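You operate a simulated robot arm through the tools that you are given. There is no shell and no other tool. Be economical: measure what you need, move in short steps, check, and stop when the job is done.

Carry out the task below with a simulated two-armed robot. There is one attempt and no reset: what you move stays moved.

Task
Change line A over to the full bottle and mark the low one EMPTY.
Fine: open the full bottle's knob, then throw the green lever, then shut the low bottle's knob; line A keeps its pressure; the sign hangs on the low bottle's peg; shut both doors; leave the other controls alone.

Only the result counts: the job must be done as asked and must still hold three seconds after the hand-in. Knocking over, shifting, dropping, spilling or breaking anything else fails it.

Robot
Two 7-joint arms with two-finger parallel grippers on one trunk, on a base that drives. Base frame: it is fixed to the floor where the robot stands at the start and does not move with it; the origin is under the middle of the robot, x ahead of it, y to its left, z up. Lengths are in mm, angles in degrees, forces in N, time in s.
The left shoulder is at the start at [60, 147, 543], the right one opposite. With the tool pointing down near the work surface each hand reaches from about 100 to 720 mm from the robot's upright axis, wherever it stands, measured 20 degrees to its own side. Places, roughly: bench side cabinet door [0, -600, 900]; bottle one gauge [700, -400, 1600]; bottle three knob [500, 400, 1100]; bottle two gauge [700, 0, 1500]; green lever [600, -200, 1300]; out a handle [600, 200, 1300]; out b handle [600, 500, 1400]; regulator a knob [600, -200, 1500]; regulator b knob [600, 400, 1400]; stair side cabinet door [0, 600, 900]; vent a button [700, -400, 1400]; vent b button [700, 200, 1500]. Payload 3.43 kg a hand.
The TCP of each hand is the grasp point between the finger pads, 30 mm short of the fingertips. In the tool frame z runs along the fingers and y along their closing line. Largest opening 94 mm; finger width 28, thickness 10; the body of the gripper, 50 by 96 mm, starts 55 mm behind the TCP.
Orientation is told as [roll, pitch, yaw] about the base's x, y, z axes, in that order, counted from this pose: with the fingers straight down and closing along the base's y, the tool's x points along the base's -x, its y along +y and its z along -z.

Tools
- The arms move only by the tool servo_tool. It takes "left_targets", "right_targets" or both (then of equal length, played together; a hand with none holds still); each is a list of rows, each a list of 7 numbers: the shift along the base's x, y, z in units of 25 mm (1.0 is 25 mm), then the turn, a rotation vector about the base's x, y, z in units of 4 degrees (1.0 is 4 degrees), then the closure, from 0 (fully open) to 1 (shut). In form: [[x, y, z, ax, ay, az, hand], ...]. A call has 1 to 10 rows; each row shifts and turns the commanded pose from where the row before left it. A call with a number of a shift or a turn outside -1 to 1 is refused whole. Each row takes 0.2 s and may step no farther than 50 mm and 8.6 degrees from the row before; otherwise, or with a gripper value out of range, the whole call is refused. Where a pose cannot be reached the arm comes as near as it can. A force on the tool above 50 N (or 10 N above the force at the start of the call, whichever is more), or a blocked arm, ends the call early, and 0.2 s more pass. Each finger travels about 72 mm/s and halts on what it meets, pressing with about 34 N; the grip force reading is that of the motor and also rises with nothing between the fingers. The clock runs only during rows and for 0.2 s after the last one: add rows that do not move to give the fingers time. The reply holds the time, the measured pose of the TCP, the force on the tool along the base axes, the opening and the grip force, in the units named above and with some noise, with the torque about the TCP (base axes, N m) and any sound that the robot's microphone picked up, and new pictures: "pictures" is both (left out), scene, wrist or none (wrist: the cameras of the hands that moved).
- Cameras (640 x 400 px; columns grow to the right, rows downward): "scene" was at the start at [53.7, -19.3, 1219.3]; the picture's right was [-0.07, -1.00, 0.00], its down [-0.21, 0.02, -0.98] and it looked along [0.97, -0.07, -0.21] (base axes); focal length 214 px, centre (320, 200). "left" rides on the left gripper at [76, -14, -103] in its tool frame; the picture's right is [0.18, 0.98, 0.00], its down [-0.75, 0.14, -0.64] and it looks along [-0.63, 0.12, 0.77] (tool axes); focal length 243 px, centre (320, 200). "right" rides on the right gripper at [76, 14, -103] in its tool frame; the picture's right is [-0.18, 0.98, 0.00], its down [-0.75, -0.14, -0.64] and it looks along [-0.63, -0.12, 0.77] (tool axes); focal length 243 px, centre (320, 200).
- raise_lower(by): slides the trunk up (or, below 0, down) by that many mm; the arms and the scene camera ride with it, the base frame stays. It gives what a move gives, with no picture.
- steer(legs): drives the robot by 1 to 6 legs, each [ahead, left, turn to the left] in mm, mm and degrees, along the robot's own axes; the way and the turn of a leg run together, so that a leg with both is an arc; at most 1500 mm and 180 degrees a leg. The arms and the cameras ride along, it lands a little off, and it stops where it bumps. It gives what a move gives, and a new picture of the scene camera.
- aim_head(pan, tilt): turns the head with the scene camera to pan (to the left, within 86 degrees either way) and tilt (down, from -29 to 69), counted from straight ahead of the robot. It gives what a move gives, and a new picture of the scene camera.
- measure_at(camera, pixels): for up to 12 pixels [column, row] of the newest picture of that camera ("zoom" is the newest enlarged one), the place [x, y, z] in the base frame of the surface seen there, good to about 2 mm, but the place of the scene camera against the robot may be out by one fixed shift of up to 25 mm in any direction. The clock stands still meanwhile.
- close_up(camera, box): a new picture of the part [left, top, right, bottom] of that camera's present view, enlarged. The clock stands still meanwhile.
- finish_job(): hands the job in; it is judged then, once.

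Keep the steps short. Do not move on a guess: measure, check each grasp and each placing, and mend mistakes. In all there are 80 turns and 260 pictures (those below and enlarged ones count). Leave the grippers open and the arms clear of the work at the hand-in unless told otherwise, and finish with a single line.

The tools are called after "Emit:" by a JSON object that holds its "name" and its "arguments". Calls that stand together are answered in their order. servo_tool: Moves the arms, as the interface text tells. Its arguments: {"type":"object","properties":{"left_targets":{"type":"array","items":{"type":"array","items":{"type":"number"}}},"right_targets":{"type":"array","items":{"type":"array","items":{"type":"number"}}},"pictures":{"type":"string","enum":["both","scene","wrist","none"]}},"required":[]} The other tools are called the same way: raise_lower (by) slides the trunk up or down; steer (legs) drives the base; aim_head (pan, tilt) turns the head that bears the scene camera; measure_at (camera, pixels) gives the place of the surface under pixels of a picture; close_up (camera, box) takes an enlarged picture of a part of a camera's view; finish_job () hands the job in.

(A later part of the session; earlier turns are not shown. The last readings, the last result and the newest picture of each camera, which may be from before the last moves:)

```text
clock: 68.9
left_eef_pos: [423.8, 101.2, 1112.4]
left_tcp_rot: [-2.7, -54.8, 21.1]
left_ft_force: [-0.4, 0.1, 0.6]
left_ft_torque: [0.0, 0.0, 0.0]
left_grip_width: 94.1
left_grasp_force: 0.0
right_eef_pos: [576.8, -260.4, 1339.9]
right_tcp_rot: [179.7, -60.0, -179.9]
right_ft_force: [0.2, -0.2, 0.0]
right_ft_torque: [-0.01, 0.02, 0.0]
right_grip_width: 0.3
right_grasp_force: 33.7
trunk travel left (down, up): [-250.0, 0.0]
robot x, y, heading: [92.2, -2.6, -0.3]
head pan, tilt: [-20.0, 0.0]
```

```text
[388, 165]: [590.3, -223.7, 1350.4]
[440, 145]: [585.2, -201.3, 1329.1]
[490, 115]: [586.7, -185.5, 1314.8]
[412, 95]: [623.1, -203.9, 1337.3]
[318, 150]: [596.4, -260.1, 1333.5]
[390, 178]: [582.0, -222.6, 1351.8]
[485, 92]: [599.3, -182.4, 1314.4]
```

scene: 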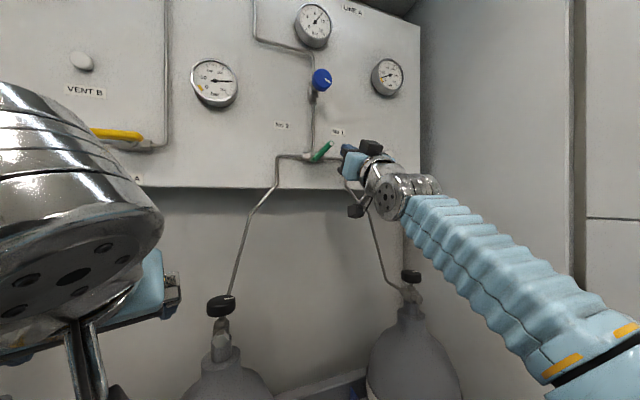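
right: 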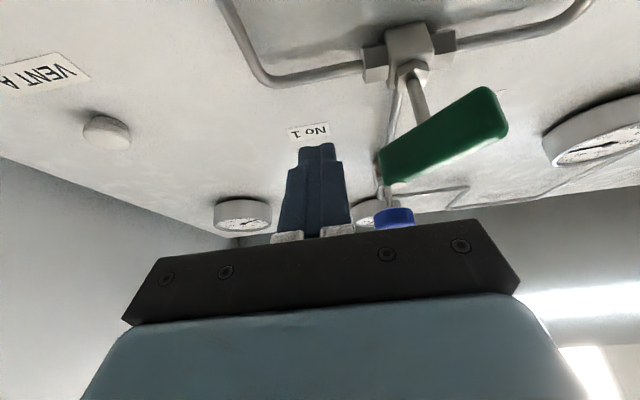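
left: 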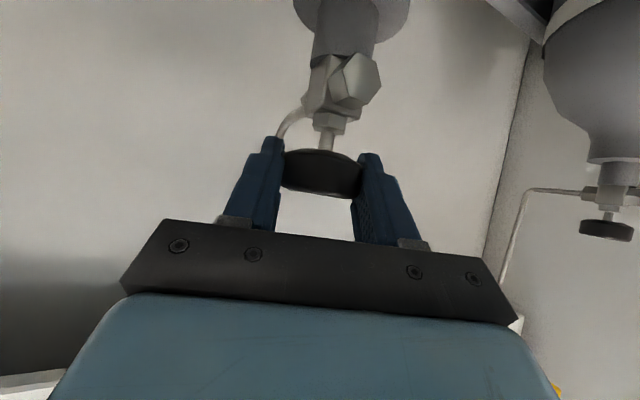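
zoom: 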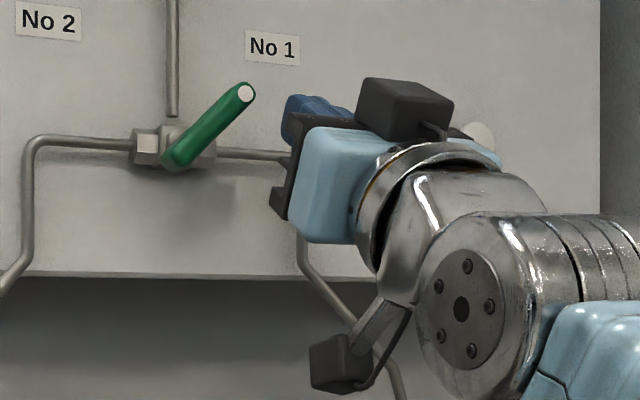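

The bar pivots about (−204, 1337) with its white-tipped end up-right. Raise 8 mm and sweep fingertips +y 55 mm to push the upper end over.

Emit:
{"name": "servo_tool", "arguments": {"right_targets": [[0, 0, 0.32, 0, 0, 0, 1], [0, 0.7, 0, 0, 0, 0, 1], [0, 0.7, 0, 0, 0, 0, 1], [0, 0.4, 0, 0, 0, 0, 1], [0, 0.4, 0, 0, 0, 0, 1]], "pictures": "both"}}

Emit:
{"name": "close_up", "arguments": {"camera": "scene", "box": [270, 120, 430, 220]}}

```text
clock: 69.9
left_eef_pos: [423.8, 96.7, 1111.2]
left_tcp_rot: [-2.4, -54.7, 20.6]
left_ft_force: [-0.1, -1.0, 0.1]
left_ft_torque: [-0.02, -0.02, 0.04]
left_grip_width: 94.0
left_grasp_force: 0.1
right_eef_pos: [576.8, -236.1, 1347.8]
right_tcp_rot: [178.5, -59.6, -180.0]
right_ft_force: [4.6, -14.6, 13.9]
right_ft_torque: [0.31, 0.0, -0.07]
right_grip_width: 0.1
right_grasp_force: 32.9
trunk travel left (down, up): [-250.0, 0.0]
robot x, y, heading: [91.0, 2.7, -0.3]
head pan, tilt: [-20.0, 0.0]
stopped in row 4 (right hand): the force on the tool passed its limit at 58 N (the readings are from after the stop); the commanded pose is now the measured one
```

scene: 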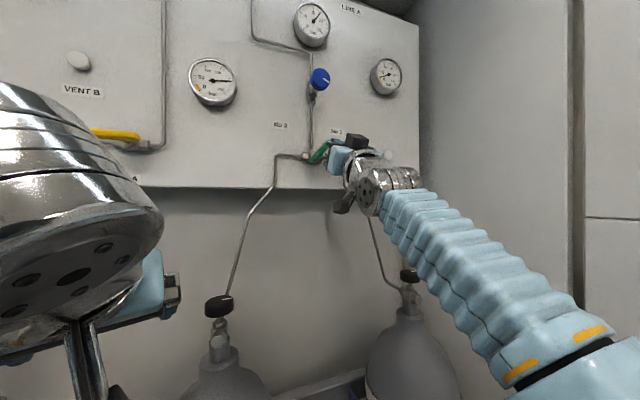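
right: 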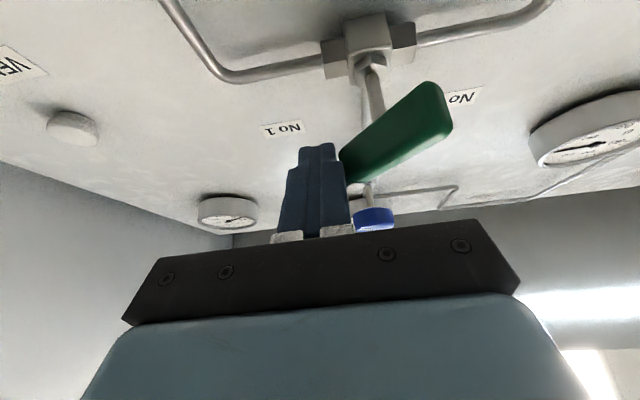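

```text
4.00 times, centred on (350, 170) of scene
```

zoom: 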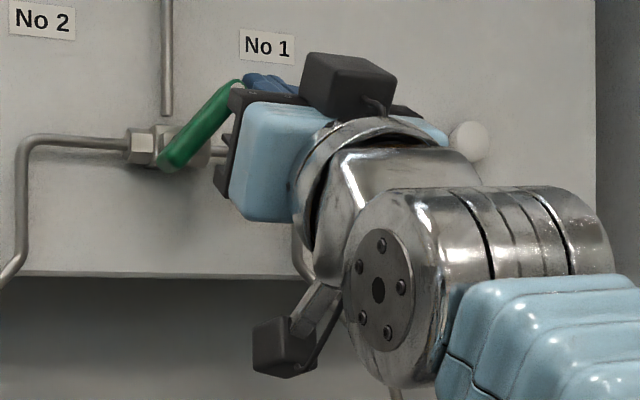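

Emit:
{"name": "measure_at", "arguments": {"camera": "right", "pixels": [[345, 165], [395, 140], [440, 112], [376, 95], [435, 90]]}}

Emit:
{"name": "servo_tool", "arguments": {"right_targets": [[0, 0.15, 0.1, 0, 0, 0, 1], [0, 0.15, 0, 0, 0, 0, 1], [0, 0.15, 0, 0, 0, 0, 1], [0, 0.15, 0, 0, 0, 0, 1], [0, 0.15, 0, 0, 0, 0, 1]], "pictures": "wrist"}}

```text
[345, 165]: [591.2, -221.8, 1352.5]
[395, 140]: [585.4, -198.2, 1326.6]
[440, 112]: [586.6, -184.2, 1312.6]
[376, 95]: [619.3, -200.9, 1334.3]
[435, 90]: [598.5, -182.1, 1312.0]
```

```text
clock: 70.5
left_eef_pos: [423.5, 98.4, 1110.8]
left_tcp_rot: [-2.4, -54.7, 20.7]
left_ft_force: [-0.1, 0.0, -0.1]
left_ft_torque: [0.03, -0.02, 0.01]
left_grip_width: 94.1
left_grasp_force: 0.2
right_eef_pos: [576.4, -232.4, 1352.0]
right_tcp_rot: [178.3, -59.5, -179.9]
right_ft_force: [2.7, -11.4, 10.8]
right_ft_torque: [0.19, 0.02, -0.05]
right_grip_width: 0.0
right_grasp_force: 32.9
trunk travel left (down, up): [-250.0, 0.0]
robot x, y, heading: [86.2, -2.1, -0.2]
head pan, tilt: [-20.0, 0.0]
stopped in row 3 (right hand): the force on the tool passed its limit at 54 N (the readings are from after the stop); the commanded pose is now the measured one
```

right: 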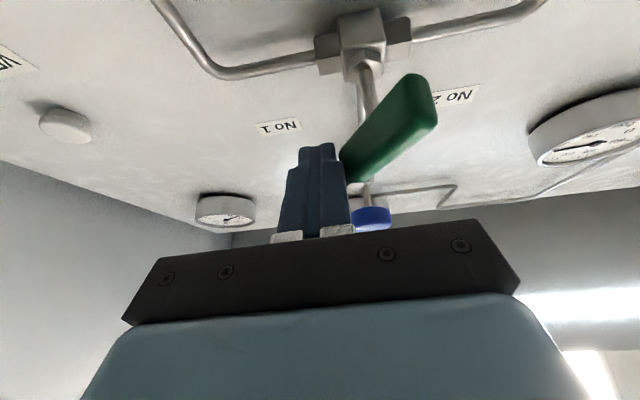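

My finger pushed on the rod's tip end (little leverage). I'll drop to the rod's lower-right side and push up-left, then left along its arc.

Emit:
{"name": "servo_tool", "arguments": {"right_targets": [[0, -0.7, 0, 0, 0, 0, 1], [0, -0.1, -0.9, 0, 0, 0, 1], [0, 0.24, 0.24, 0, 0, 0, 1], [0, 0.24, 0.24, 0, 0, 0, 1], [0, 0.24, 0.24, 0, 0, 0, 1], [0, 0.24, 0.24, 0, 0, 0, 1], [0, 0.28, 0.1, 0, 0, 0, 1], [0, 0.28, 0.1, 0, 0, 0, 1], [0, 0.28, 0.1, 0, 0, 0, 1], [0, 0.28, 0.1, 0, 0, 0, 1]], "pictures": "wrist"}}

Emit:
{"name": "close_up", "arguments": {"camera": "scene", "box": [270, 120, 430, 220]}}

```text
clock: 72.7
left_eef_pos: [423.2, 95.9, 1112.9]
left_tcp_rot: [-2.4, -54.7, 20.5]
left_ft_force: [-0.1, -0.5, 0.8]
left_ft_torque: [0.05, -0.01, 0.05]
left_grip_width: 94.0
left_grasp_force: 0.0
right_eef_pos: [571.6, -208.7, 1366.0]
right_tcp_rot: [178.0, -58.8, 179.8]
right_ft_force: [-3.9, -13.1, 14.5]
right_ft_torque: [0.04, -0.05, -0.05]
right_grip_width: 0.1
right_grasp_force: 32.8
trunk travel left (down, up): [-250.0, 0.0]
robot x, y, heading: [91.6, 0.1, -0.4]
head pan, tilt: [-20.0, 0.0]
stopped in row 10 (right hand): the force on the tool passed its limit at 51 N (the readings are from after the stop); the commanded pose is now the measured one
```

right: 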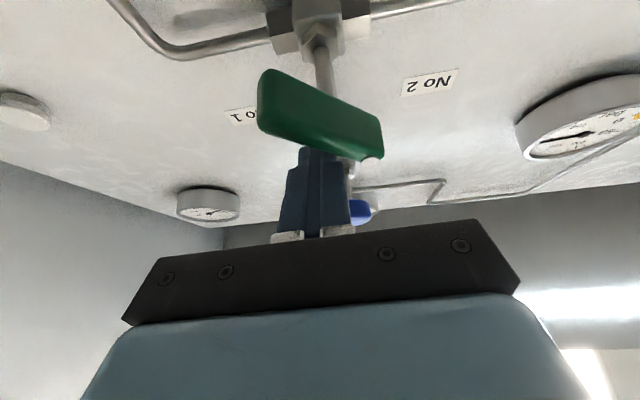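

```text
4.00 times, centred on (350, 170) of scene
```

zoom: 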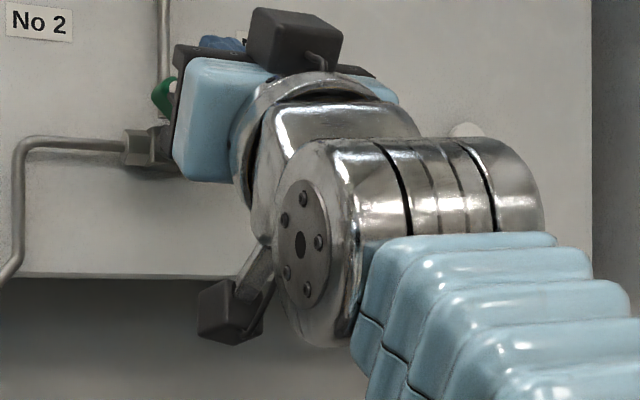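

The lever swung over the top. Back the hand off to see how far it got.

Emit:
{"name": "servo_tool", "arguments": {"right_targets": [[-0.8, -0.3, 0, 0, 0, 0, 1], [-0.8, -0.8, 0, 0, 0, 0, 1], [-0.3, -0.8, 0, 0, 0, 0, 1], [0, -0.8, 0, 0, 0, 0, 1]], "pictures": "wrist"}}

Emit:
{"name": "close_up", "arguments": {"camera": "scene", "box": [270, 120, 350, 170]}}

Emit:
{"name": "close_up", "arguments": {"camera": "scene", "box": [284, 3, 348, 43]}}

```text
clock: 73.7
left_eef_pos: [424.3, 98.1, 1112.1]
left_tcp_rot: [-2.5, -54.8, 20.7]
left_ft_force: [0.4, -0.9, -0.7]
left_ft_torque: [-0.02, -0.01, -0.03]
left_grip_width: 94.0
left_grasp_force: 0.1
right_eef_pos: [527.8, -270.5, 1364.3]
right_tcp_rot: [178.3, -59.1, 179.8]
right_ft_force: [-0.3, 0.0, -0.7]
right_ft_torque: [0.03, -0.02, -0.02]
right_grip_width: 0.0
right_grasp_force: 32.8
trunk travel left (down, up): [-250.0, 0.0]
robot x, y, heading: [91.9, -1.5, -0.1]
head pan, tilt: [-20.0, 0.0]
```

right: 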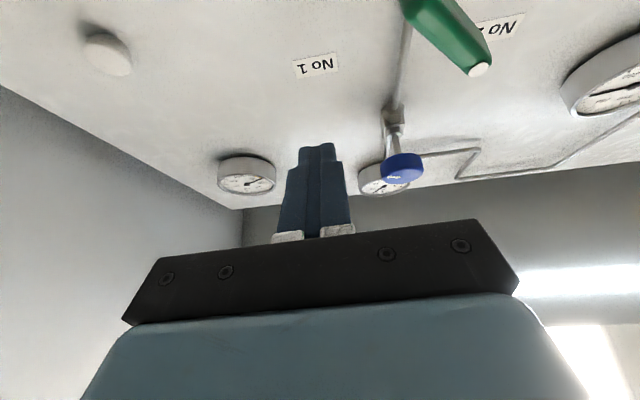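

```text
8.00 times, centred on (310, 145) of scene
```

zoom: 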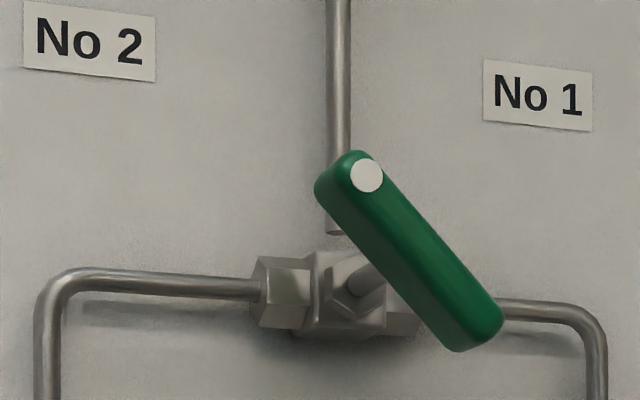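

```text
10.00 times, centred on (316, 23) of scene
```

zoom: 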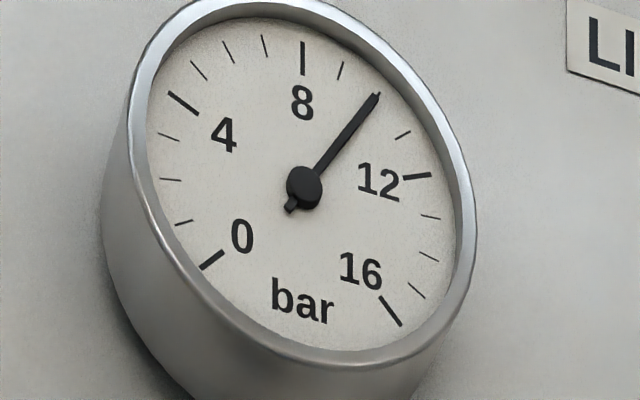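

Emit:
{"name": "measure_at", "arguments": {"camera": "zoom", "pixels": [[320, 200]]}}

Emit:
{"name": "measure_at", "arguments": {"camera": "scene", "pixels": [[315.5, 142], [319, 147], [323, 152], [327, 158], [329, 161]]}}

```text
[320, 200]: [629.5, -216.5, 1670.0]
```

```text
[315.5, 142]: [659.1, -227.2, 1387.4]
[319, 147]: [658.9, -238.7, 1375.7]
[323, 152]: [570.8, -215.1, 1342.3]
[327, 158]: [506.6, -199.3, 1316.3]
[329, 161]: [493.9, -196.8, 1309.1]
```

Emit:
{"name": "close_up", "arguments": {"camera": "scene", "box": [270, 120, 350, 170]}}

Emit:
{"name": "measure_at", "arguments": {"camera": "zoom", "pixels": [[345, 190], [380, 230], [410, 265], [440, 300], [465, 325], [367, 175]]}}

```text
8.00 times, centred on (310, 145) of scene
```

zoom: 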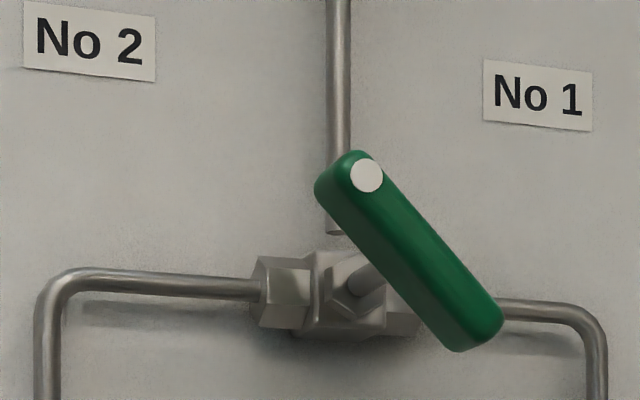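

```text
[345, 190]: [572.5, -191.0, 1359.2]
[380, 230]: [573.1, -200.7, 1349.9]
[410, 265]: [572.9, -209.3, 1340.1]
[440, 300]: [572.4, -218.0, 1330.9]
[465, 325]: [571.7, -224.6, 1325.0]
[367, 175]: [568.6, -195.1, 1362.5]
```

Line A is still ~10.2 bar, lever symmetric at 45° to No 2. Next: bring the right hand down toward knob 1, tool tilting to ~33° below horizontal.

Emit:
{"name": "servo_tool", "arguments": {"right_targets": [[-0.6, -0.2, -1, 0, 1, 0, 1], [-0.6, -0.4, -1, 0, 1, 0, 0.5], [-0.6, -0.4, -1, 0, 1, 0, 0], [-0.4, -0.4, -1, 0, 1, 0, 0], [-0.1, -0.5, -1, 0, 1, 0, 0], [0, -0.5, -1, 0, 1, 0, 0], [0, -0.5, -1, 0, 1, 0, 0], [0, -0.5, -1, 0, 1, 0, 0], [0, -0.5, -0.9, 0, 1, 0, 0], [0, -0.5, -0.8, 0, 1, 0, 0]], "pictures": "none"}}

Emit:
{"name": "servo_tool", "arguments": {"right_targets": [[0, 0, 0, 0, 1, 0, 0], [0, 0, 0, 0, 1, 0, 0], [0, 0, 0, 0, 1, 0, 0], [0, 0, 0, 0, 1, 0, 0], [0, 0, 0, 0, 1, 0, 0], [0, 0, 0, 0, 0.8, 1, 0]], "pictures": "wrist"}}

Emit:
{"name": "aim_head", "arguments": {"pan": -35, "tilt": 20}}

```text
clock: 75.9
left_eef_pos: [424.3, 99.9, 1111.3]
left_tcp_rot: [-2.6, -54.8, 20.8]
left_ft_force: [0.2, -0.8, 0.1]
left_ft_torque: [-0.02, -0.03, 0.0]
left_grip_width: 94.1
left_grasp_force: 0.2
right_eef_pos: [469.3, -383.2, 1121.8]
right_tcp_rot: [-3.1, -80.9, 1.2]
right_ft_force: [-0.6, -0.1, -0.1]
right_ft_torque: [0.02, 0.01, -0.01]
right_grip_width: 93.8
right_grasp_force: 0.1
trunk travel left (down, up): [-250.0, 0.0]
robot x, y, heading: [88.0, -4.5, -0.2]
head pan, tilt: [-20.0, 0.0]
```

```text
clock: 77.3
left_eef_pos: [424.7, 99.8, 1111.8]
left_tcp_rot: [-2.6, -54.7, 20.8]
left_ft_force: [0.4, 0.1, 0.6]
left_ft_torque: [0.0, 0.02, 0.0]
left_grip_width: 94.0
left_grasp_force: 0.1
right_eef_pos: [470.0, -383.1, 1121.6]
right_tcp_rot: [-1.9, -57.6, 4.0]
right_ft_force: [0.3, 0.7, 0.5]
right_ft_torque: [0.0, -0.01, 0.04]
right_grip_width: 93.7
right_grasp_force: 0.0
trunk travel left (down, up): [-250.0, 0.0]
robot x, y, heading: [93.8, -2.0, -0.5]
head pan, tilt: [-20.0, 0.0]
```

right: 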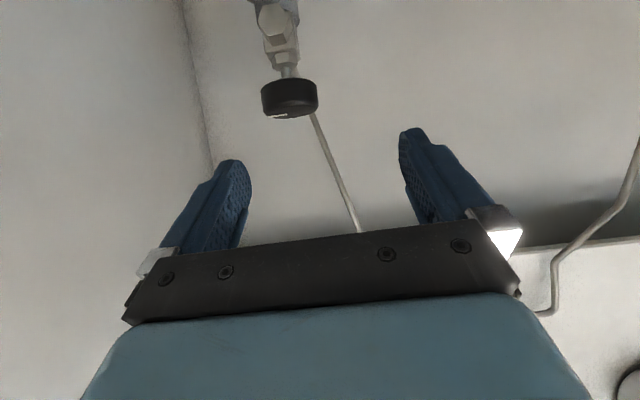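

```text
clock: 78.1
left_eef_pos: [423.7, 98.6, 1111.1]
left_tcp_rot: [-2.6, -54.6, 20.8]
left_ft_force: [0.0, -0.4, 0.0]
left_ft_torque: [0.01, -0.01, -0.02]
left_grip_width: 94.1
left_grasp_force: 0.0
right_eef_pos: [469.6, -382.2, 1121.6]
right_tcp_rot: [-2.0, -57.7, 4.1]
right_ft_force: [0.8, -0.3, 0.2]
right_ft_torque: [0.01, 0.01, 0.04]
right_grip_width: 94.1
right_grasp_force: 0.1
trunk travel left (down, up): [-250.0, 0.0]
robot x, y, heading: [91.6, -2.2, -0.0]
head pan, tilt: [-35.0, 20.0]
```

scene: 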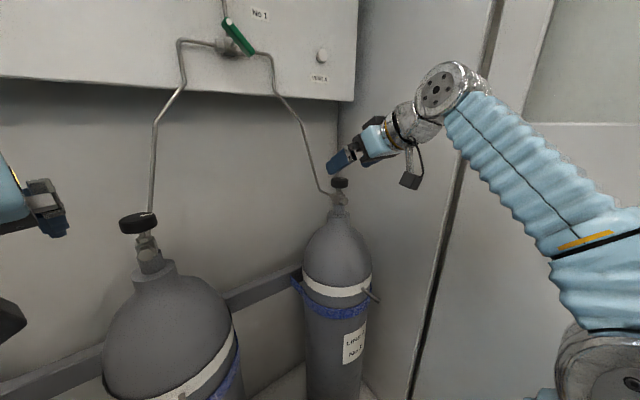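

Emit:
{"name": "measure_at", "arguments": {"camera": "right", "pixels": [[289, 98], [263, 97], [317, 95], [289, 86], [289, 110]]}}

Emit:
{"name": "close_up", "arguments": {"camera": "right", "box": [230, 50, 358, 130]}}

```text
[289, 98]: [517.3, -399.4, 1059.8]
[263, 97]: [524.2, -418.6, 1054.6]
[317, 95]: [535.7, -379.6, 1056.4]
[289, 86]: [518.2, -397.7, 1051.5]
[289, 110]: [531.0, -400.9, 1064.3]
```

```text
5.00 times, centred on (294, 90) of right
```

zoom: 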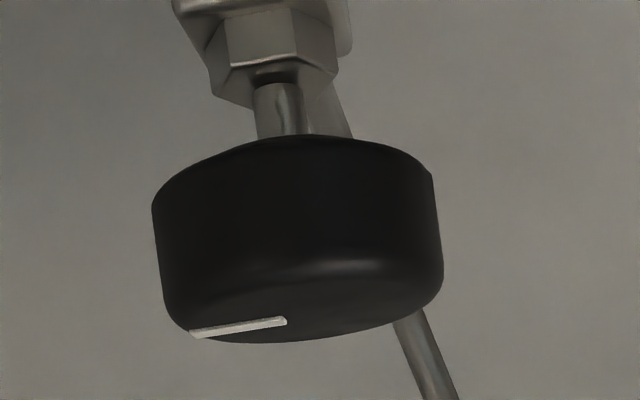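

Knob 1 centre ≈ (539, −400, 1056). Move above it with yaw +32°, then descend around it.

Emit:
{"name": "servo_tool", "arguments": {"right_targets": [[0.4, -0.1, -0.08, 0, 0, 1, 0], [0.4, -0.1, -0.08, 0, 0, 1, 0], [0.4, -0.1, -0.08, 0, 0, 1, 0], [0.4, -0.1, -0.08, 0, 0, 1, 0], [0.4, -0.1, -0.08, 0, 0, 1, 0], [0.4, -0.1, -0.08, 0, 0, 1, 0], [0.38, -0.1, -0.06, 0, 0, 1, 0], [0, 0, -1, 0, 0, 0, 0], [0, 0, -1, 0, 0, 0, 0], [0, 0, 0, 0, 0, 0, 0]], "pictures": "wrist"}}

Emit:
{"name": "close_up", "arguments": {"camera": "scene", "box": [280, 80, 500, 220]}}

```text
clock: 80.3
left_eef_pos: [423.5, 99.0, 1111.2]
left_tcp_rot: [-2.6, -54.7, 20.9]
left_ft_force: [-0.5, 0.0, 0.0]
left_ft_torque: [-0.02, -0.03, -0.01]
left_grip_width: 93.9
left_grasp_force: 0.1
right_eef_pos: [539.1, -399.0, 1059.0]
right_tcp_rot: [-2.0, -57.6, 32.1]
right_ft_force: [-0.3, 0.3, 0.3]
right_ft_torque: [0.0, 0.0, -0.01]
right_grip_width: 94.0
right_grasp_force: 0.0
trunk travel left (down, up): [-250.0, 0.0]
robot x, y, heading: [94.2, -4.5, -0.3]
head pan, tilt: [-35.0, 20.0]
```

right: 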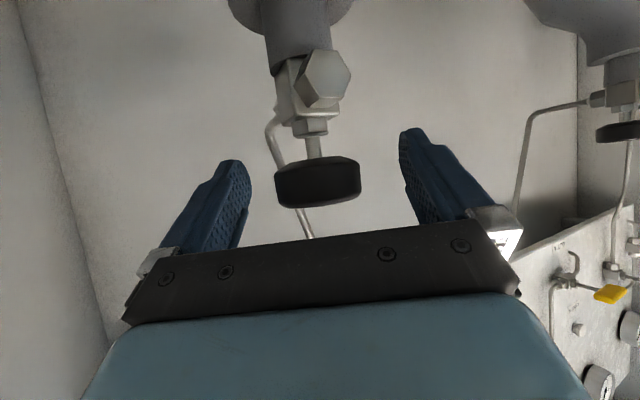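

```text
2.86 times, centred on (390, 150) of scene
```

zoom: 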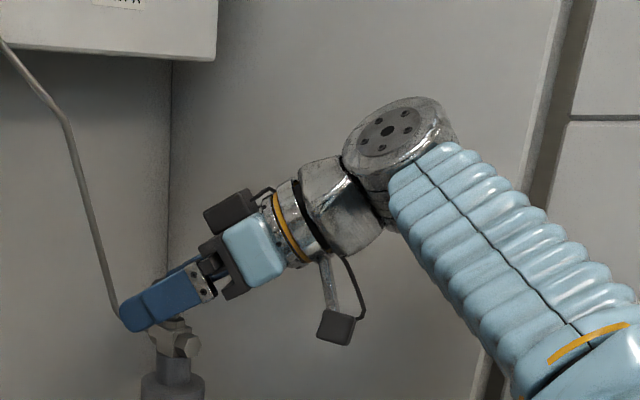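

Clear. Yaw 16° further, then close on the knob.

Emit:
{"name": "servo_tool", "arguments": {"right_targets": [[0, 0, -0.04, 0, 0, 1, 0], [0, 0, -0.04, 0, 0, 1, 0], [0, 0, 0, 0, 0, 1, 0], [0, 0, 0, 0, 0, 1, 0], [0, 0, 0, 0, 0, 0, 0.6], [0, 0, 0, 0, 0, 0, 1], [0, 0, 0, 0, 0, 0, 1], [0, 0, 0, 0, 0, 0, 1], [0, 0, 0, 0, 0, 0, 1]], "pictures": "none"}}

Emit:
{"name": "servo_tool", "arguments": {"right_targets": [[0, 0, 0, 0, 0, -1, 1], [0, 0, 0, 0, 0, -1, 1], [0, 0, 0, 0, 0, -1, 1], [0, 0, 0, 0, 0, -1, 1], [0, 0, 0, 0, 0, -1, 1], [0, 0, 0, 0, 0, -1, 1], [0, 0, 0, 0, 0, -1, 1], [0, 0, 0, 0, 0, -1, 1], [0, 0, 0, 0, 0, -1, 1], [0, 0, 0, 0, 0, -1, 1]], "pictures": "wrist"}}

```text
clock: 82.3
left_eef_pos: [423.2, 99.6, 1111.1]
left_tcp_rot: [-2.5, -54.7, 20.8]
left_ft_force: [-0.9, 0.4, 0.4]
left_ft_torque: [-0.01, -0.03, 0.02]
left_grip_width: 93.8
left_grasp_force: 0.1
right_eef_pos: [538.7, -399.3, 1057.0]
right_tcp_rot: [-2.0, -57.6, 48.2]
right_ft_force: [-3.1, 2.6, -4.3]
right_ft_torque: [0.29, -0.07, 0.02]
right_grip_width: 47.6
right_grasp_force: 44.6
trunk travel left (down, up): [-250.0, 0.0]
robot x, y, heading: [90.5, -1.4, -0.3]
head pan, tilt: [-35.0, 20.0]
```

```text
clock: 84.5
left_eef_pos: [425.6, 98.8, 1110.8]
left_tcp_rot: [-2.4, -54.5, 20.9]
left_ft_force: [0.0, 1.3, 0.2]
left_ft_torque: [-0.04, 0.03, 0.01]
left_grip_width: 93.8
left_grasp_force: 0.2
right_eef_pos: [539.6, -399.3, 1056.9]
right_tcp_rot: [-2.0, -57.8, 8.1]
right_ft_force: [14.9, -4.4, 12.0]
right_ft_torque: [-0.23, 0.32, 0.06]
right_grip_width: 47.8
right_grasp_force: 45.9
trunk travel left (down, up): [-250.0, 0.0]
robot x, y, heading: [91.3, -5.9, -0.2]
head pan, tilt: [-35.0, 20.0]
```

right: 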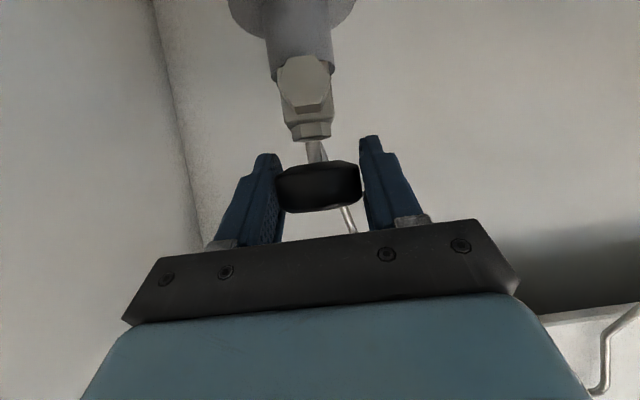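

Turning smoothly clockwise. Continue 60–70° more.

Emit:
{"name": "servo_tool", "arguments": {"right_targets": [[0.03, 0, 0.03, 0, 0, -1, 1], [0, 0, 0, 0, 0, -1, 1], [0, 0, 0, 0, 0, -1, 1], [0, 0, 0, 0, 0, -1, 1], [0, 0, 0, 0, 0, -1, 1], [0, 0, 0, 0, 0, -1, 1], [0, 0, 0, 0, 0, -1, 1], [0, 0, 0, 0, 0, -1, 1], [0, 0, 0, 0, 0, -1, 1], [0, 0, 0, 0, 0, -1, 1]], "pictures": "none"}}

Emit:
{"name": "servo_tool", "arguments": {"right_targets": [[0, 0, 0, 0, 0, -1, 1], [0, 0, 0, 0, 0, -1, 1], [0, 0, 0, 0, 0, -1, 1], [0, 0, 0, 0, 0, -1, 1], [0, 0, 0, 0, 0, -1, 1], [0, 0, 0, 0, 0, -1, 1], [0, 0, 0, 0, 0, -1, 1], [0, 0, 0, 0, 0, -1, 1]], "pictures": "wrist"}}

```text
clock: 86.7
left_eef_pos: [424.1, 98.3, 1112.0]
left_tcp_rot: [-2.5, -54.7, 20.7]
left_ft_force: [0.8, -0.3, 0.5]
left_ft_torque: [-0.01, 0.01, 0.01]
left_grip_width: 93.9
left_grasp_force: 0.0
right_eef_pos: [538.7, -400.3, 1057.6]
right_tcp_rot: [-1.9, -57.5, -31.9]
right_ft_force: [-2.9, -6.5, 0.5]
right_ft_torque: [0.16, 0.34, 0.37]
right_grip_width: 48.0
right_grasp_force: 45.1
trunk travel left (down, up): [-250.0, 0.0]
robot x, y, heading: [88.8, -3.4, -0.2]
head pan, tilt: [-35.0, 20.0]
```

```text
clock: 88.5
left_eef_pos: [422.2, 99.4, 1111.7]
left_tcp_rot: [-2.5, -54.7, 20.8]
left_ft_force: [-0.4, 0.2, 0.9]
left_ft_torque: [-0.01, 0.0, 0.02]
left_grip_width: 93.9
left_grasp_force: 0.0
right_eef_pos: [537.7, -399.3, 1058.9]
right_tcp_rot: [-1.7, -57.6, -64.3]
right_ft_force: [-9.2, -3.0, 7.9]
right_ft_torque: [0.44, 0.79, 0.02]
right_grip_width: 46.4
right_grasp_force: 45.4
trunk travel left (down, up): [-250.0, 0.0]
robot x, y, heading: [88.3, -3.0, 0.1]
head pan, tilt: [-35.0, 20.0]
```

right: 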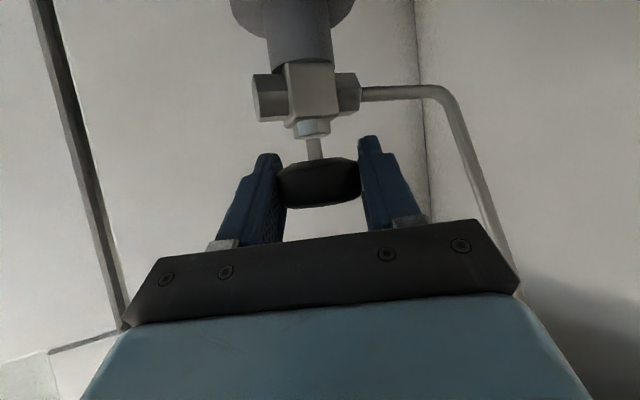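

Emit:
{"name": "servo_tool", "arguments": {"right_targets": [[0, 0, 0, 0, 0, -1, 1], [0, 0, 0, 0, 0, -1, 1], [0, 0, 0, 0, 0, -1, 1], [0, 0, 0, 0, 0, -1, 1]], "pictures": "none"}}

Emit:
{"name": "servo_tool", "arguments": {"right_targets": [[0, 0, 0, 0, 0, 0, 0], [0, 0, 0, 0, 0, 0, 0], [0, 0, 0, 0, 0, 0, 0], [0, 0, 0, 0, 0, 0, 0], [0, 0, 1, 0, 0, 1, 0], [0, 0, 1, 0, 0, 1, 0], [0, 0, 0, 0, 0, 1, 0], [0, 0, 0, 0, 0, 1, 0], [0, 0, 0, 0, 0, 1, 0], [0, 0, 0, 0, 0, 1, 0]], "pictures": "scene"}}

Emit:
{"name": "close_up", "arguments": {"camera": "scene", "box": [310, 160, 374, 200]}}

```text
clock: 89.5
left_eef_pos: [422.3, 100.1, 1111.6]
left_tcp_rot: [-2.7, -54.7, 20.9]
left_ft_force: [-0.1, -0.1, 0.3]
left_ft_torque: [-0.03, -0.02, 0.0]
left_grip_width: 94.3
left_grasp_force: 0.0
right_eef_pos: [539.2, -397.2, 1060.0]
right_tcp_rot: [-1.7, -57.8, -80.0]
right_ft_force: [-5.3, 5.3, 12.7]
right_ft_torque: [1.11, -0.66, 0.94]
right_grip_width: 47.6
right_grasp_force: 45.4
trunk travel left (down, up): [-250.0, 0.0]
robot x, y, heading: [89.7, -0.4, -0.3]
head pan, tilt: [-35.0, 20.0]
```

```text
clock: 91.7
left_eef_pos: [423.7, 98.7, 1111.6]
left_tcp_rot: [-2.6, -54.8, 20.8]
left_ft_force: [-0.1, 0.0, -0.3]
left_ft_torque: [0.01, 0.0, -0.01]
left_grip_width: 93.9
left_grasp_force: 0.0
right_eef_pos: [540.4, -398.9, 1107.5]
right_tcp_rot: [-2.1, -57.6, -55.7]
right_ft_force: [0.8, -0.2, 0.3]
right_ft_torque: [0.02, 0.0, -0.02]
right_grip_width: 94.0
right_grasp_force: 0.0
trunk travel left (down, up): [-250.0, 0.0]
robot x, y, heading: [90.7, -4.1, -0.1]
head pan, tilt: [-35.0, 20.0]
```

scene: 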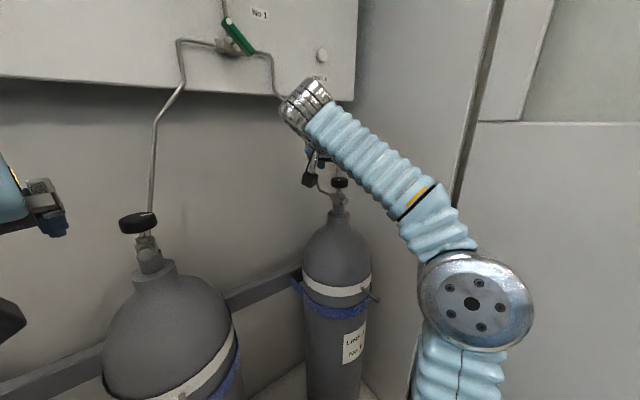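

```text
10.00 times, centred on (342, 180) of scene
```

zoom: 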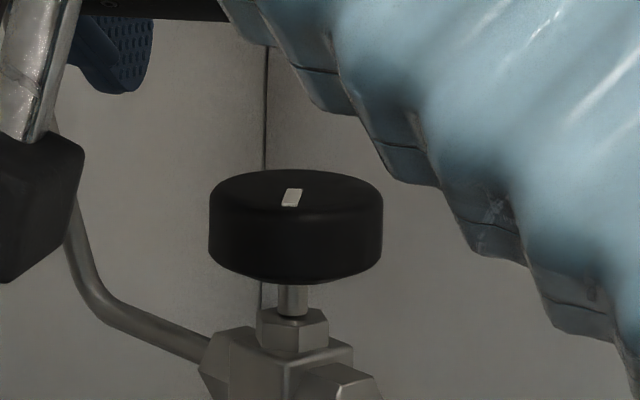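

Mark turned ~124° so far; closed needs more. Regrip: yaw back 36°, descend, close, and turn to the stop.

Emit:
{"name": "servo_tool", "arguments": {"right_targets": [[0, 0, 0, 0, 0, 1, 0], [0, 0, 0, 0, 0, 1, 0], [0, 0, 0, 0, 0, 1, 0], [0, 0, 0, 0, 0, 1, 0], [0, 0, 0, 0, 0, 1, 0], [0, 0, 0, 0, 0, 1, 0], [0, 0, 0, 0, 0, 1, 0], [0, 0, 0, 0, 0, 1, 0], [0, 0, -1, 0, 0, 1, 0], [0, 0, -1, 0, 0, 0, 0]], "pictures": "none"}}

Emit:
{"name": "servo_tool", "arguments": {"right_targets": [[0, 0, -0.03, 0, 0, 0, 0.6], [0, 0, 0, 0, 0, 0, 1], [0, 0, 0, 0, 0, 0, 1], [0, 0, 0, 0, 0, 0, 1], [0, 0, 0, 0, 0, 0, 1], [0, 0, 0, 0, 0, -1, 1], [0, 0, 0, 0, 0, -1, 1], [0, 0, 0, 0, 0, -1, 1], [0, 0, 0, 0, 0, -1, 1], [0, 0, 0, 0, 0, -1, 1]], "pictures": "wrist"}}

Emit:
{"name": "servo_tool", "arguments": {"right_targets": [[0, 0, 0, 0, 0, -1, 1], [0, 0, 0, 0, 0, -1, 1], [0, 0, 0, 0, 0, -1, 1], [0, 0, 0, 0, 0, -1, 1], [0, 0, 0, 0, 0, -1, 1], [0, 0, 0, 0, 0, -1, 1]], "pictures": "none"}}

```text
clock: 93.9
left_eef_pos: [423.3, 99.1, 1111.0]
left_tcp_rot: [-2.6, -54.7, 20.8]
left_ft_force: [0.1, -0.1, -0.5]
left_ft_torque: [-0.01, -0.02, -0.02]
left_grip_width: 93.9
left_grasp_force: 0.1
right_eef_pos: [540.8, -399.3, 1057.9]
right_tcp_rot: [-1.9, -57.7, -19.8]
right_ft_force: [0.2, 0.3, -0.2]
right_ft_torque: [0.0, -0.04, 0.04]
right_grip_width: 93.9
right_grasp_force: 0.0
trunk travel left (down, up): [-250.0, 0.0]
robot x, y, heading: [86.6, 1.5, -0.1]
head pan, tilt: [-35.0, 20.0]
```

```text
clock: 96.1
left_eef_pos: [423.6, 98.6, 1112.4]
left_tcp_rot: [-2.6, -54.7, 20.8]
left_ft_force: [0.0, -0.3, 0.0]
left_ft_torque: [0.02, 0.0, 0.0]
left_grip_width: 94.3
left_grasp_force: 0.0
right_eef_pos: [539.8, -398.5, 1058.4]
right_tcp_rot: [-1.9, -57.9, -40.1]
right_ft_force: [-10.7, -1.0, 1.6]
right_ft_torque: [0.21, -0.39, 0.03]
right_grip_width: 47.0
right_grasp_force: 44.7
trunk travel left (down, up): [-250.0, 0.0]
robot x, y, heading: [89.5, -3.7, -0.2]
head pan, tilt: [-35.0, 20.0]
```

right: 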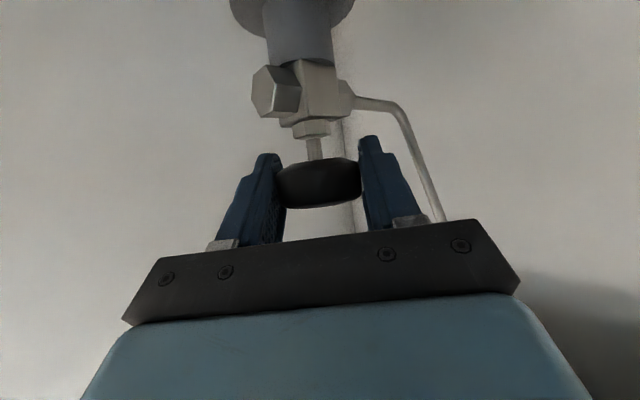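

```text
clock: 97.5
left_eef_pos: [423.6, 97.6, 1112.5]
left_tcp_rot: [-2.7, -54.7, 20.9]
left_ft_force: [-0.5, 0.1, -0.5]
left_ft_torque: [-0.02, 0.0, -0.05]
left_grip_width: 93.8
left_grasp_force: 0.1
right_eef_pos: [537.4, -398.6, 1058.9]
right_tcp_rot: [-1.7, -57.8, -64.2]
right_ft_force: [-9.3, -3.6, 14.2]
right_ft_torque: [0.18, -0.16, 0.94]
right_grip_width: 46.8
right_grasp_force: 45.3
trunk travel left (down, up): [-250.0, 0.0]
robot x, y, heading: [92.2, -2.0, -0.5]
head pan, tilt: [-35.0, 20.0]
```

Torque about z rose to 0.94 — likely the seat. Turn 16° more to be sure, then release and inspect.

Emit:
{"name": "servo_tool", "arguments": {"right_targets": [[0, 0, 0, 0, 0, -1, 1], [0, 0, 0, 0, 0, -1, 1], [0, 0, 0, 0, 0, -1, 1], [0, 0, 0, 0, 0, -1, 1], [0, 0, 0, 0, 0, -1, 1]], "pictures": "none"}}

Emit:
{"name": "servo_tool", "arguments": {"right_targets": [[0, 0, 0, 0, 0, 0, 0], [0, 0, 0, 0, 0, 0, 0], [0, 0, 0, 0, 0, 0, 0], [0, 0, 0, 0, 0, 0, 0], [0, 0, 1, 0, 0, 1, 0], [0, 0, 1, 0, 0, 1, 0], [-0.5, 0.3, 0, 0, 0, 1, 0], [-0.8, 0.3, 0, 0, 0, 1, 0], [-0.8, 0.3, 0, 0, 0, 1, 0], [-0.8, 0.3, 0, 0, 0, 1, 0]], "pictures": "scene"}}

Emit:
{"name": "close_up", "arguments": {"camera": "scene", "box": [310, 160, 374, 200]}}

Emit:
{"name": "close_up", "arguments": {"camera": "scene", "box": [106, 200, 170, 240]}}

```text
clock: 98.7
left_eef_pos: [422.9, 99.7, 1111.3]
left_tcp_rot: [-2.8, -54.8, 20.9]
left_ft_force: [-0.7, 0.5, 0.2]
left_ft_torque: [0.0, -0.04, -0.03]
left_grip_width: 93.9
left_grasp_force: 0.1
right_eef_pos: [539.1, -398.0, 1059.3]
right_tcp_rot: [-1.6, -57.9, -84.1]
right_ft_force: [6.0, -6.3, 35.9]
right_ft_torque: [-0.15, -0.48, 0.57]
right_grip_width: 46.8
right_grasp_force: 45.2
trunk travel left (down, up): [-250.0, 0.0]
robot x, y, heading: [91.2, -4.5, -0.1]
head pan, tilt: [-35.0, 20.0]
```

```text
clock: 100.9
left_eef_pos: [425.4, 98.7, 1111.5]
left_tcp_rot: [-2.6, -54.7, 20.8]
left_ft_force: [0.3, 0.3, -0.5]
left_ft_torque: [0.0, 0.04, 0.01]
left_grip_width: 94.0
left_grasp_force: 0.0
right_eef_pos: [467.0, -370.0, 1106.4]
right_tcp_rot: [-2.0, -57.6, -59.7]
right_ft_force: [1.0, 0.3, 0.3]
right_ft_torque: [0.0, 0.01, 0.02]
right_grip_width: 93.9
right_grasp_force: 0.0
trunk travel left (down, up): [-250.0, 0.0]
robot x, y, heading: [92.7, -2.6, -0.2]
head pan, tilt: [-35.0, 20.0]
```

scene: 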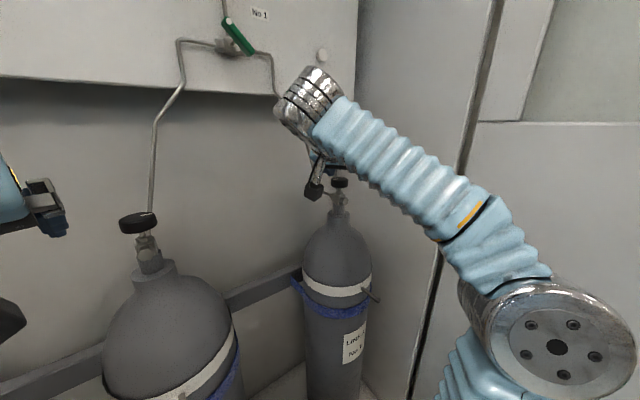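

```text
10.00 times, centred on (342, 180) of scene
```

zoom: 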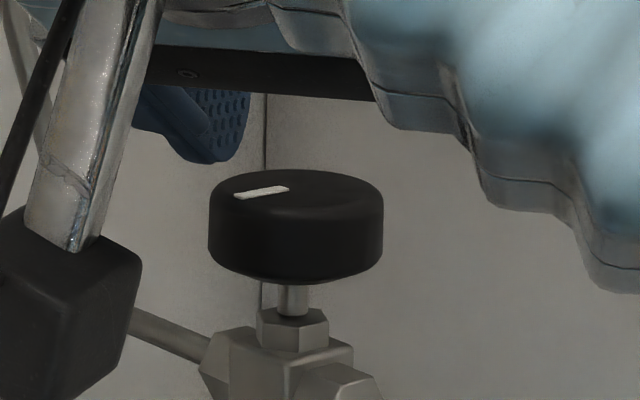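

```text
10.00 times, centred on (138, 220) of scene
```

zoom: 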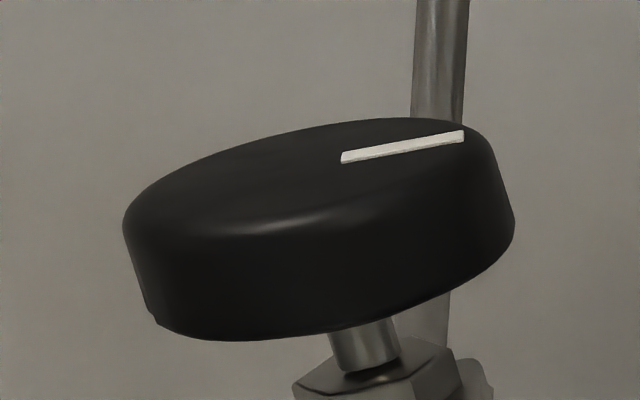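

Knob 1's mark has turned ~177° and slipped at the stop: shut. Now back the robot off ~110 mm for the sign.

Emit:
{"name": "steer", "arguments": {"legs": [[-110, 0, 0]]}}

Emit:
{"name": "servo_tool", "arguments": {"right_targets": [[0, 0.6, -0.5, 0, 0, 1, 0], [0, 0.6, -1, 0, 0, 1, 0], [0, 0.8, -1, 0, 0, 1, 0], [0, 1, -1, 0, 0, 1, 0], [0, 1, -1, 0, 0, 1, 0], [0, 1, -1, 0, 0, 1, 0], [0, 1, -1, 0, 0, 1, 0], [0, 1, -1, 0, 0, 1, 0], [0, 1, -1, 0, 0, 1, 0], [0, 1, -1, 0, 0, 1, 0]], "pictures": "none"}}

Emit:
{"name": "aim_head", "arguments": {"pan": 15, "tilt": 40}}

```text
clock: 102.1
left_eef_pos: [313.1, 100.0, 1111.6]
left_tcp_rot: [-2.6, -54.6, 20.8]
left_ft_force: [0.8, -0.4, -0.7]
left_ft_torque: [-0.02, -0.02, -0.01]
left_grip_width: 93.9
left_grasp_force: 0.1
right_eef_pos: [357.7, -368.9, 1105.3]
right_tcp_rot: [-2.1, -57.8, -59.9]
right_ft_force: [0.6, -1.4, -0.3]
right_ft_torque: [0.0, -0.01, -0.04]
right_grip_width: 93.8
right_grasp_force: 0.1
trunk travel left (down, up): [-250.0, 0.0]
robot x, y, heading: [-22.3, -3.6, -0.4]
head pan, tilt: [-35.0, 20.0]
```

scene: 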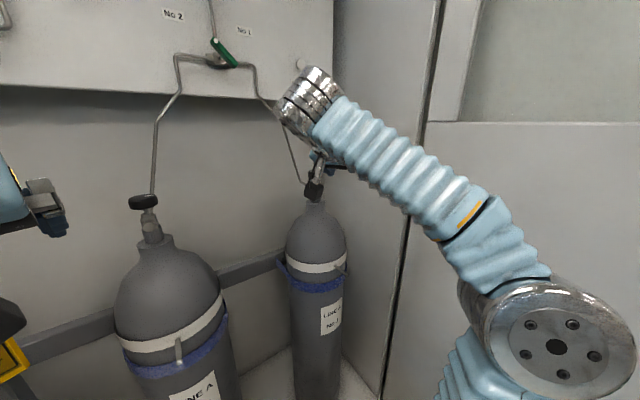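

```text
clock: 104.3
left_eef_pos: [313.8, 99.3, 1112.0]
left_tcp_rot: [-2.7, -54.8, 20.9]
left_ft_force: [0.5, -0.1, -0.1]
left_ft_torque: [-0.03, -0.01, 0.03]
left_grip_width: 94.1
left_grasp_force: 0.0
right_eef_pos: [356.2, -143.4, 870.4]
right_tcp_rot: [-1.9, -57.7, -19.8]
right_ft_force: [0.5, -0.2, -0.3]
right_ft_torque: [0.04, 0.0, -0.01]
right_grip_width: 93.9
right_grasp_force: 0.1
trunk travel left (down, up): [-250.0, 0.0]
robot x, y, heading: [-25.3, -4.8, -0.2]
head pan, tilt: [-35.0, 20.0]
```

```text
clock: 105.5
left_eef_pos: [313.2, 99.2, 1111.9]
left_tcp_rot: [-2.6, -54.7, 20.8]
left_ft_force: [-1.4, 0.5, 1.0]
left_ft_torque: [0.02, -0.03, 0.0]
left_grip_width: 93.9
left_grasp_force: 0.1
right_eef_pos: [357.1, -144.9, 869.8]
right_tcp_rot: [-2.0, -57.7, -19.8]
right_ft_force: [-0.2, 0.1, 0.3]
right_ft_torque: [0.01, 0.0, 0.03]
right_grip_width: 93.9
right_grasp_force: 0.1
trunk travel left (down, up): [-250.0, 0.0]
robot x, y, heading: [-19.2, 1.0, -0.1]
head pan, tilt: [15.0, 40.0]
```

scene: 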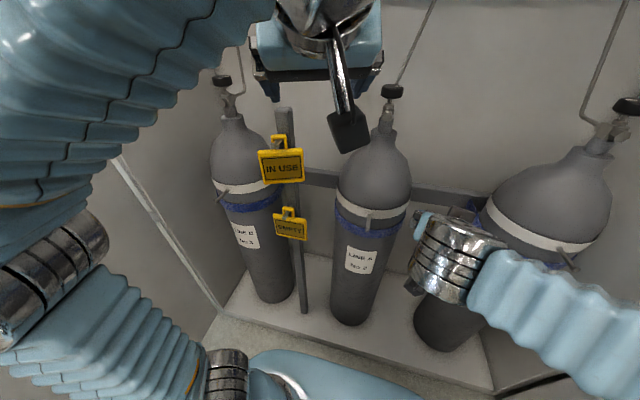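

Emit:
{"name": "close_up", "arguments": {"camera": "scene", "box": [250, 120, 330, 250]}}

Emit:
{"name": "close_up", "arguments": {"camera": "scene", "box": [262, 196, 318, 246]}}

Emit:
{"name": "measure_at", "arguments": {"camera": "scene", "pixels": [[289, 229], [275, 214], [305, 219], [306, 237], [276, 233], [288, 208], [284, 212], [294, 213], [290, 215], [265, 153], [300, 182], [572, 262]]}}

```text
3.08 times, centred on (290, 185) of scene
```

zoom: 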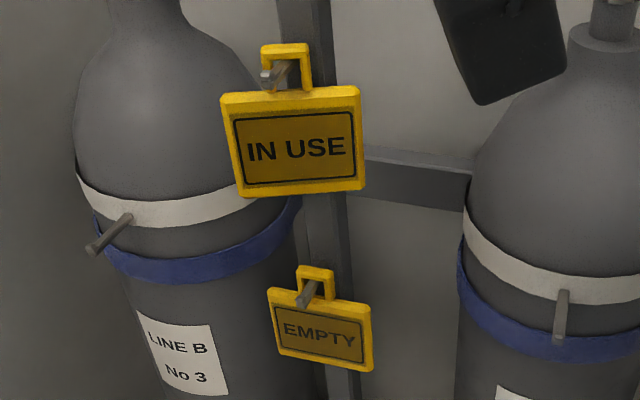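

```text
8.00 times, centred on (290, 221) of scene
```

zoom: 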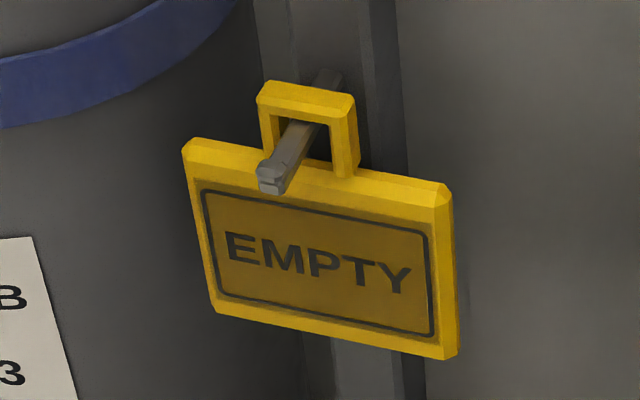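

```text
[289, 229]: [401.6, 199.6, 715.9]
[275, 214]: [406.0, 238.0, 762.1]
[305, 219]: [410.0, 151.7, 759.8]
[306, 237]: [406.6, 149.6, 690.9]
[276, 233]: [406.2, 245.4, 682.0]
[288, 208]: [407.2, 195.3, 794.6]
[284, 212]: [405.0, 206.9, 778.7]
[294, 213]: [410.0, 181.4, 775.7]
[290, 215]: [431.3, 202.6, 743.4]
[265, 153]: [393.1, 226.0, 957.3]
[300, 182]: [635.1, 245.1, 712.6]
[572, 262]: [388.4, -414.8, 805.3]
```

Sign handle centre ≈ (420, 208, 780) real. Bring the right hand across in front of bottle 2 (keeping x ≤ 310) and level it.

Emit:
{"name": "servo_tool", "arguments": {"right_targets": [[-1, 0.3, 0, 0, 0, 1, 0], [-1, 0.3, 0, 0, 0, 1, 0], [0, 1, -0.3, 0, 0, 1, 0], [0, 1, -0.3, 0, 0, 1, 0], [0, 1, -0.3, 0, 0, 1, 0], [0, 1, -0.3, 0, -1, 0, 0], [0, 1, -0.3, 0, -1, 0, 0], [0, 1, -0.3, 0, -1, 0, 0], [0, 1, -0.3, 0, -1, 0, 0], [0, 1, -0.3, 0, -1, 0, 0]], "pictures": "none"}}

Emit:
{"name": "servo_tool", "arguments": {"right_targets": [[0, 0.92, -0.2, 0, -1, 0, 0], [0, 0.92, -0.2, 0, -1, 0, 0], [0, 0.92, -0.2, 0, -1, 0, 0], [0, 0.92, -0.2, 0, 0, 0, 0], [0, 0.92, -0.2, 0, 0, 0, 0], [0, 0.92, -0.2, 0, 0, 0, 0]], "pictures": "both"}}

```text
clock: 107.7
left_eef_pos: [312.6, 100.1, 1111.2]
left_tcp_rot: [-2.6, -54.7, 20.8]
left_ft_force: [-0.4, 0.7, 0.5]
left_ft_torque: [0.02, 0.02, 0.01]
left_grip_width: 94.1
left_grasp_force: 0.0
right_eef_pos: [307.5, 70.8, 809.7]
right_tcp_rot: [-2.0, -77.8, 0.3]
right_ft_force: [0.3, -0.3, -0.4]
right_ft_torque: [-0.01, -0.01, 0.04]
right_grip_width: 93.9
right_grasp_force: 0.0
trunk travel left (down, up): [-250.0, 0.0]
robot x, y, heading: [-21.4, -4.4, -0.3]
head pan, tilt: [15.0, 40.0]
```

```text
clock: 109.3
left_eef_pos: [311.6, 99.5, 1111.8]
left_tcp_rot: [-2.8, -54.6, 21.0]
left_ft_force: [-0.1, 0.1, 0.2]
left_ft_torque: [0.0, 0.01, 0.01]
left_grip_width: 94.0
left_grasp_force: 0.2
right_eef_pos: [331.8, 192.3, 779.9]
right_tcp_rot: [-7.2, -89.7, 1.9]
right_ft_force: [-0.4, 0.3, 0.2]
right_ft_torque: [0.0, -0.02, 0.03]
right_grip_width: 94.1
right_grasp_force: 0.0
trunk travel left (down, up): [-250.0, 0.0]
robot x, y, heading: [-20.9, -4.1, -0.2]
head pan, tilt: [15.0, 40.0]
stopped in row 6 (right hand): the arm was blocked; the commanded pose is now the measured one
```

scene: 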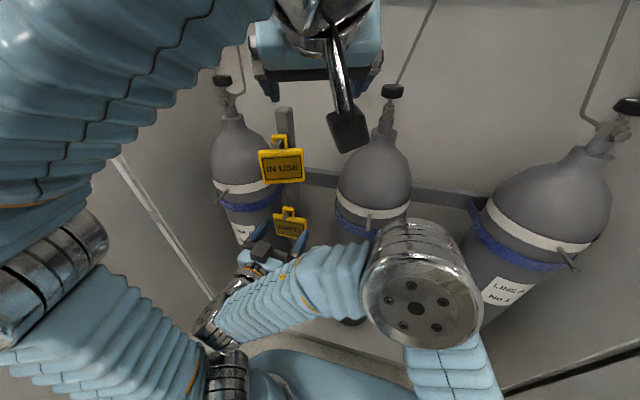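
right: 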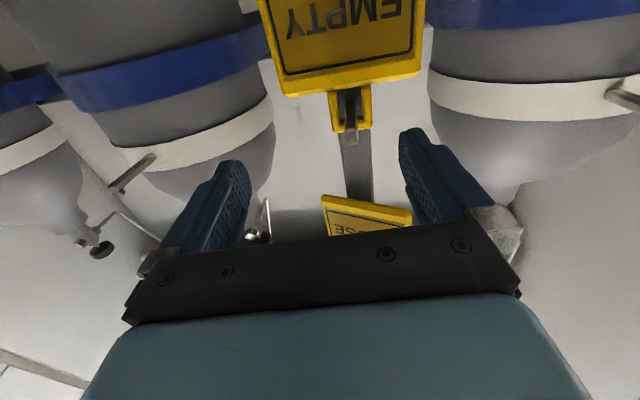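

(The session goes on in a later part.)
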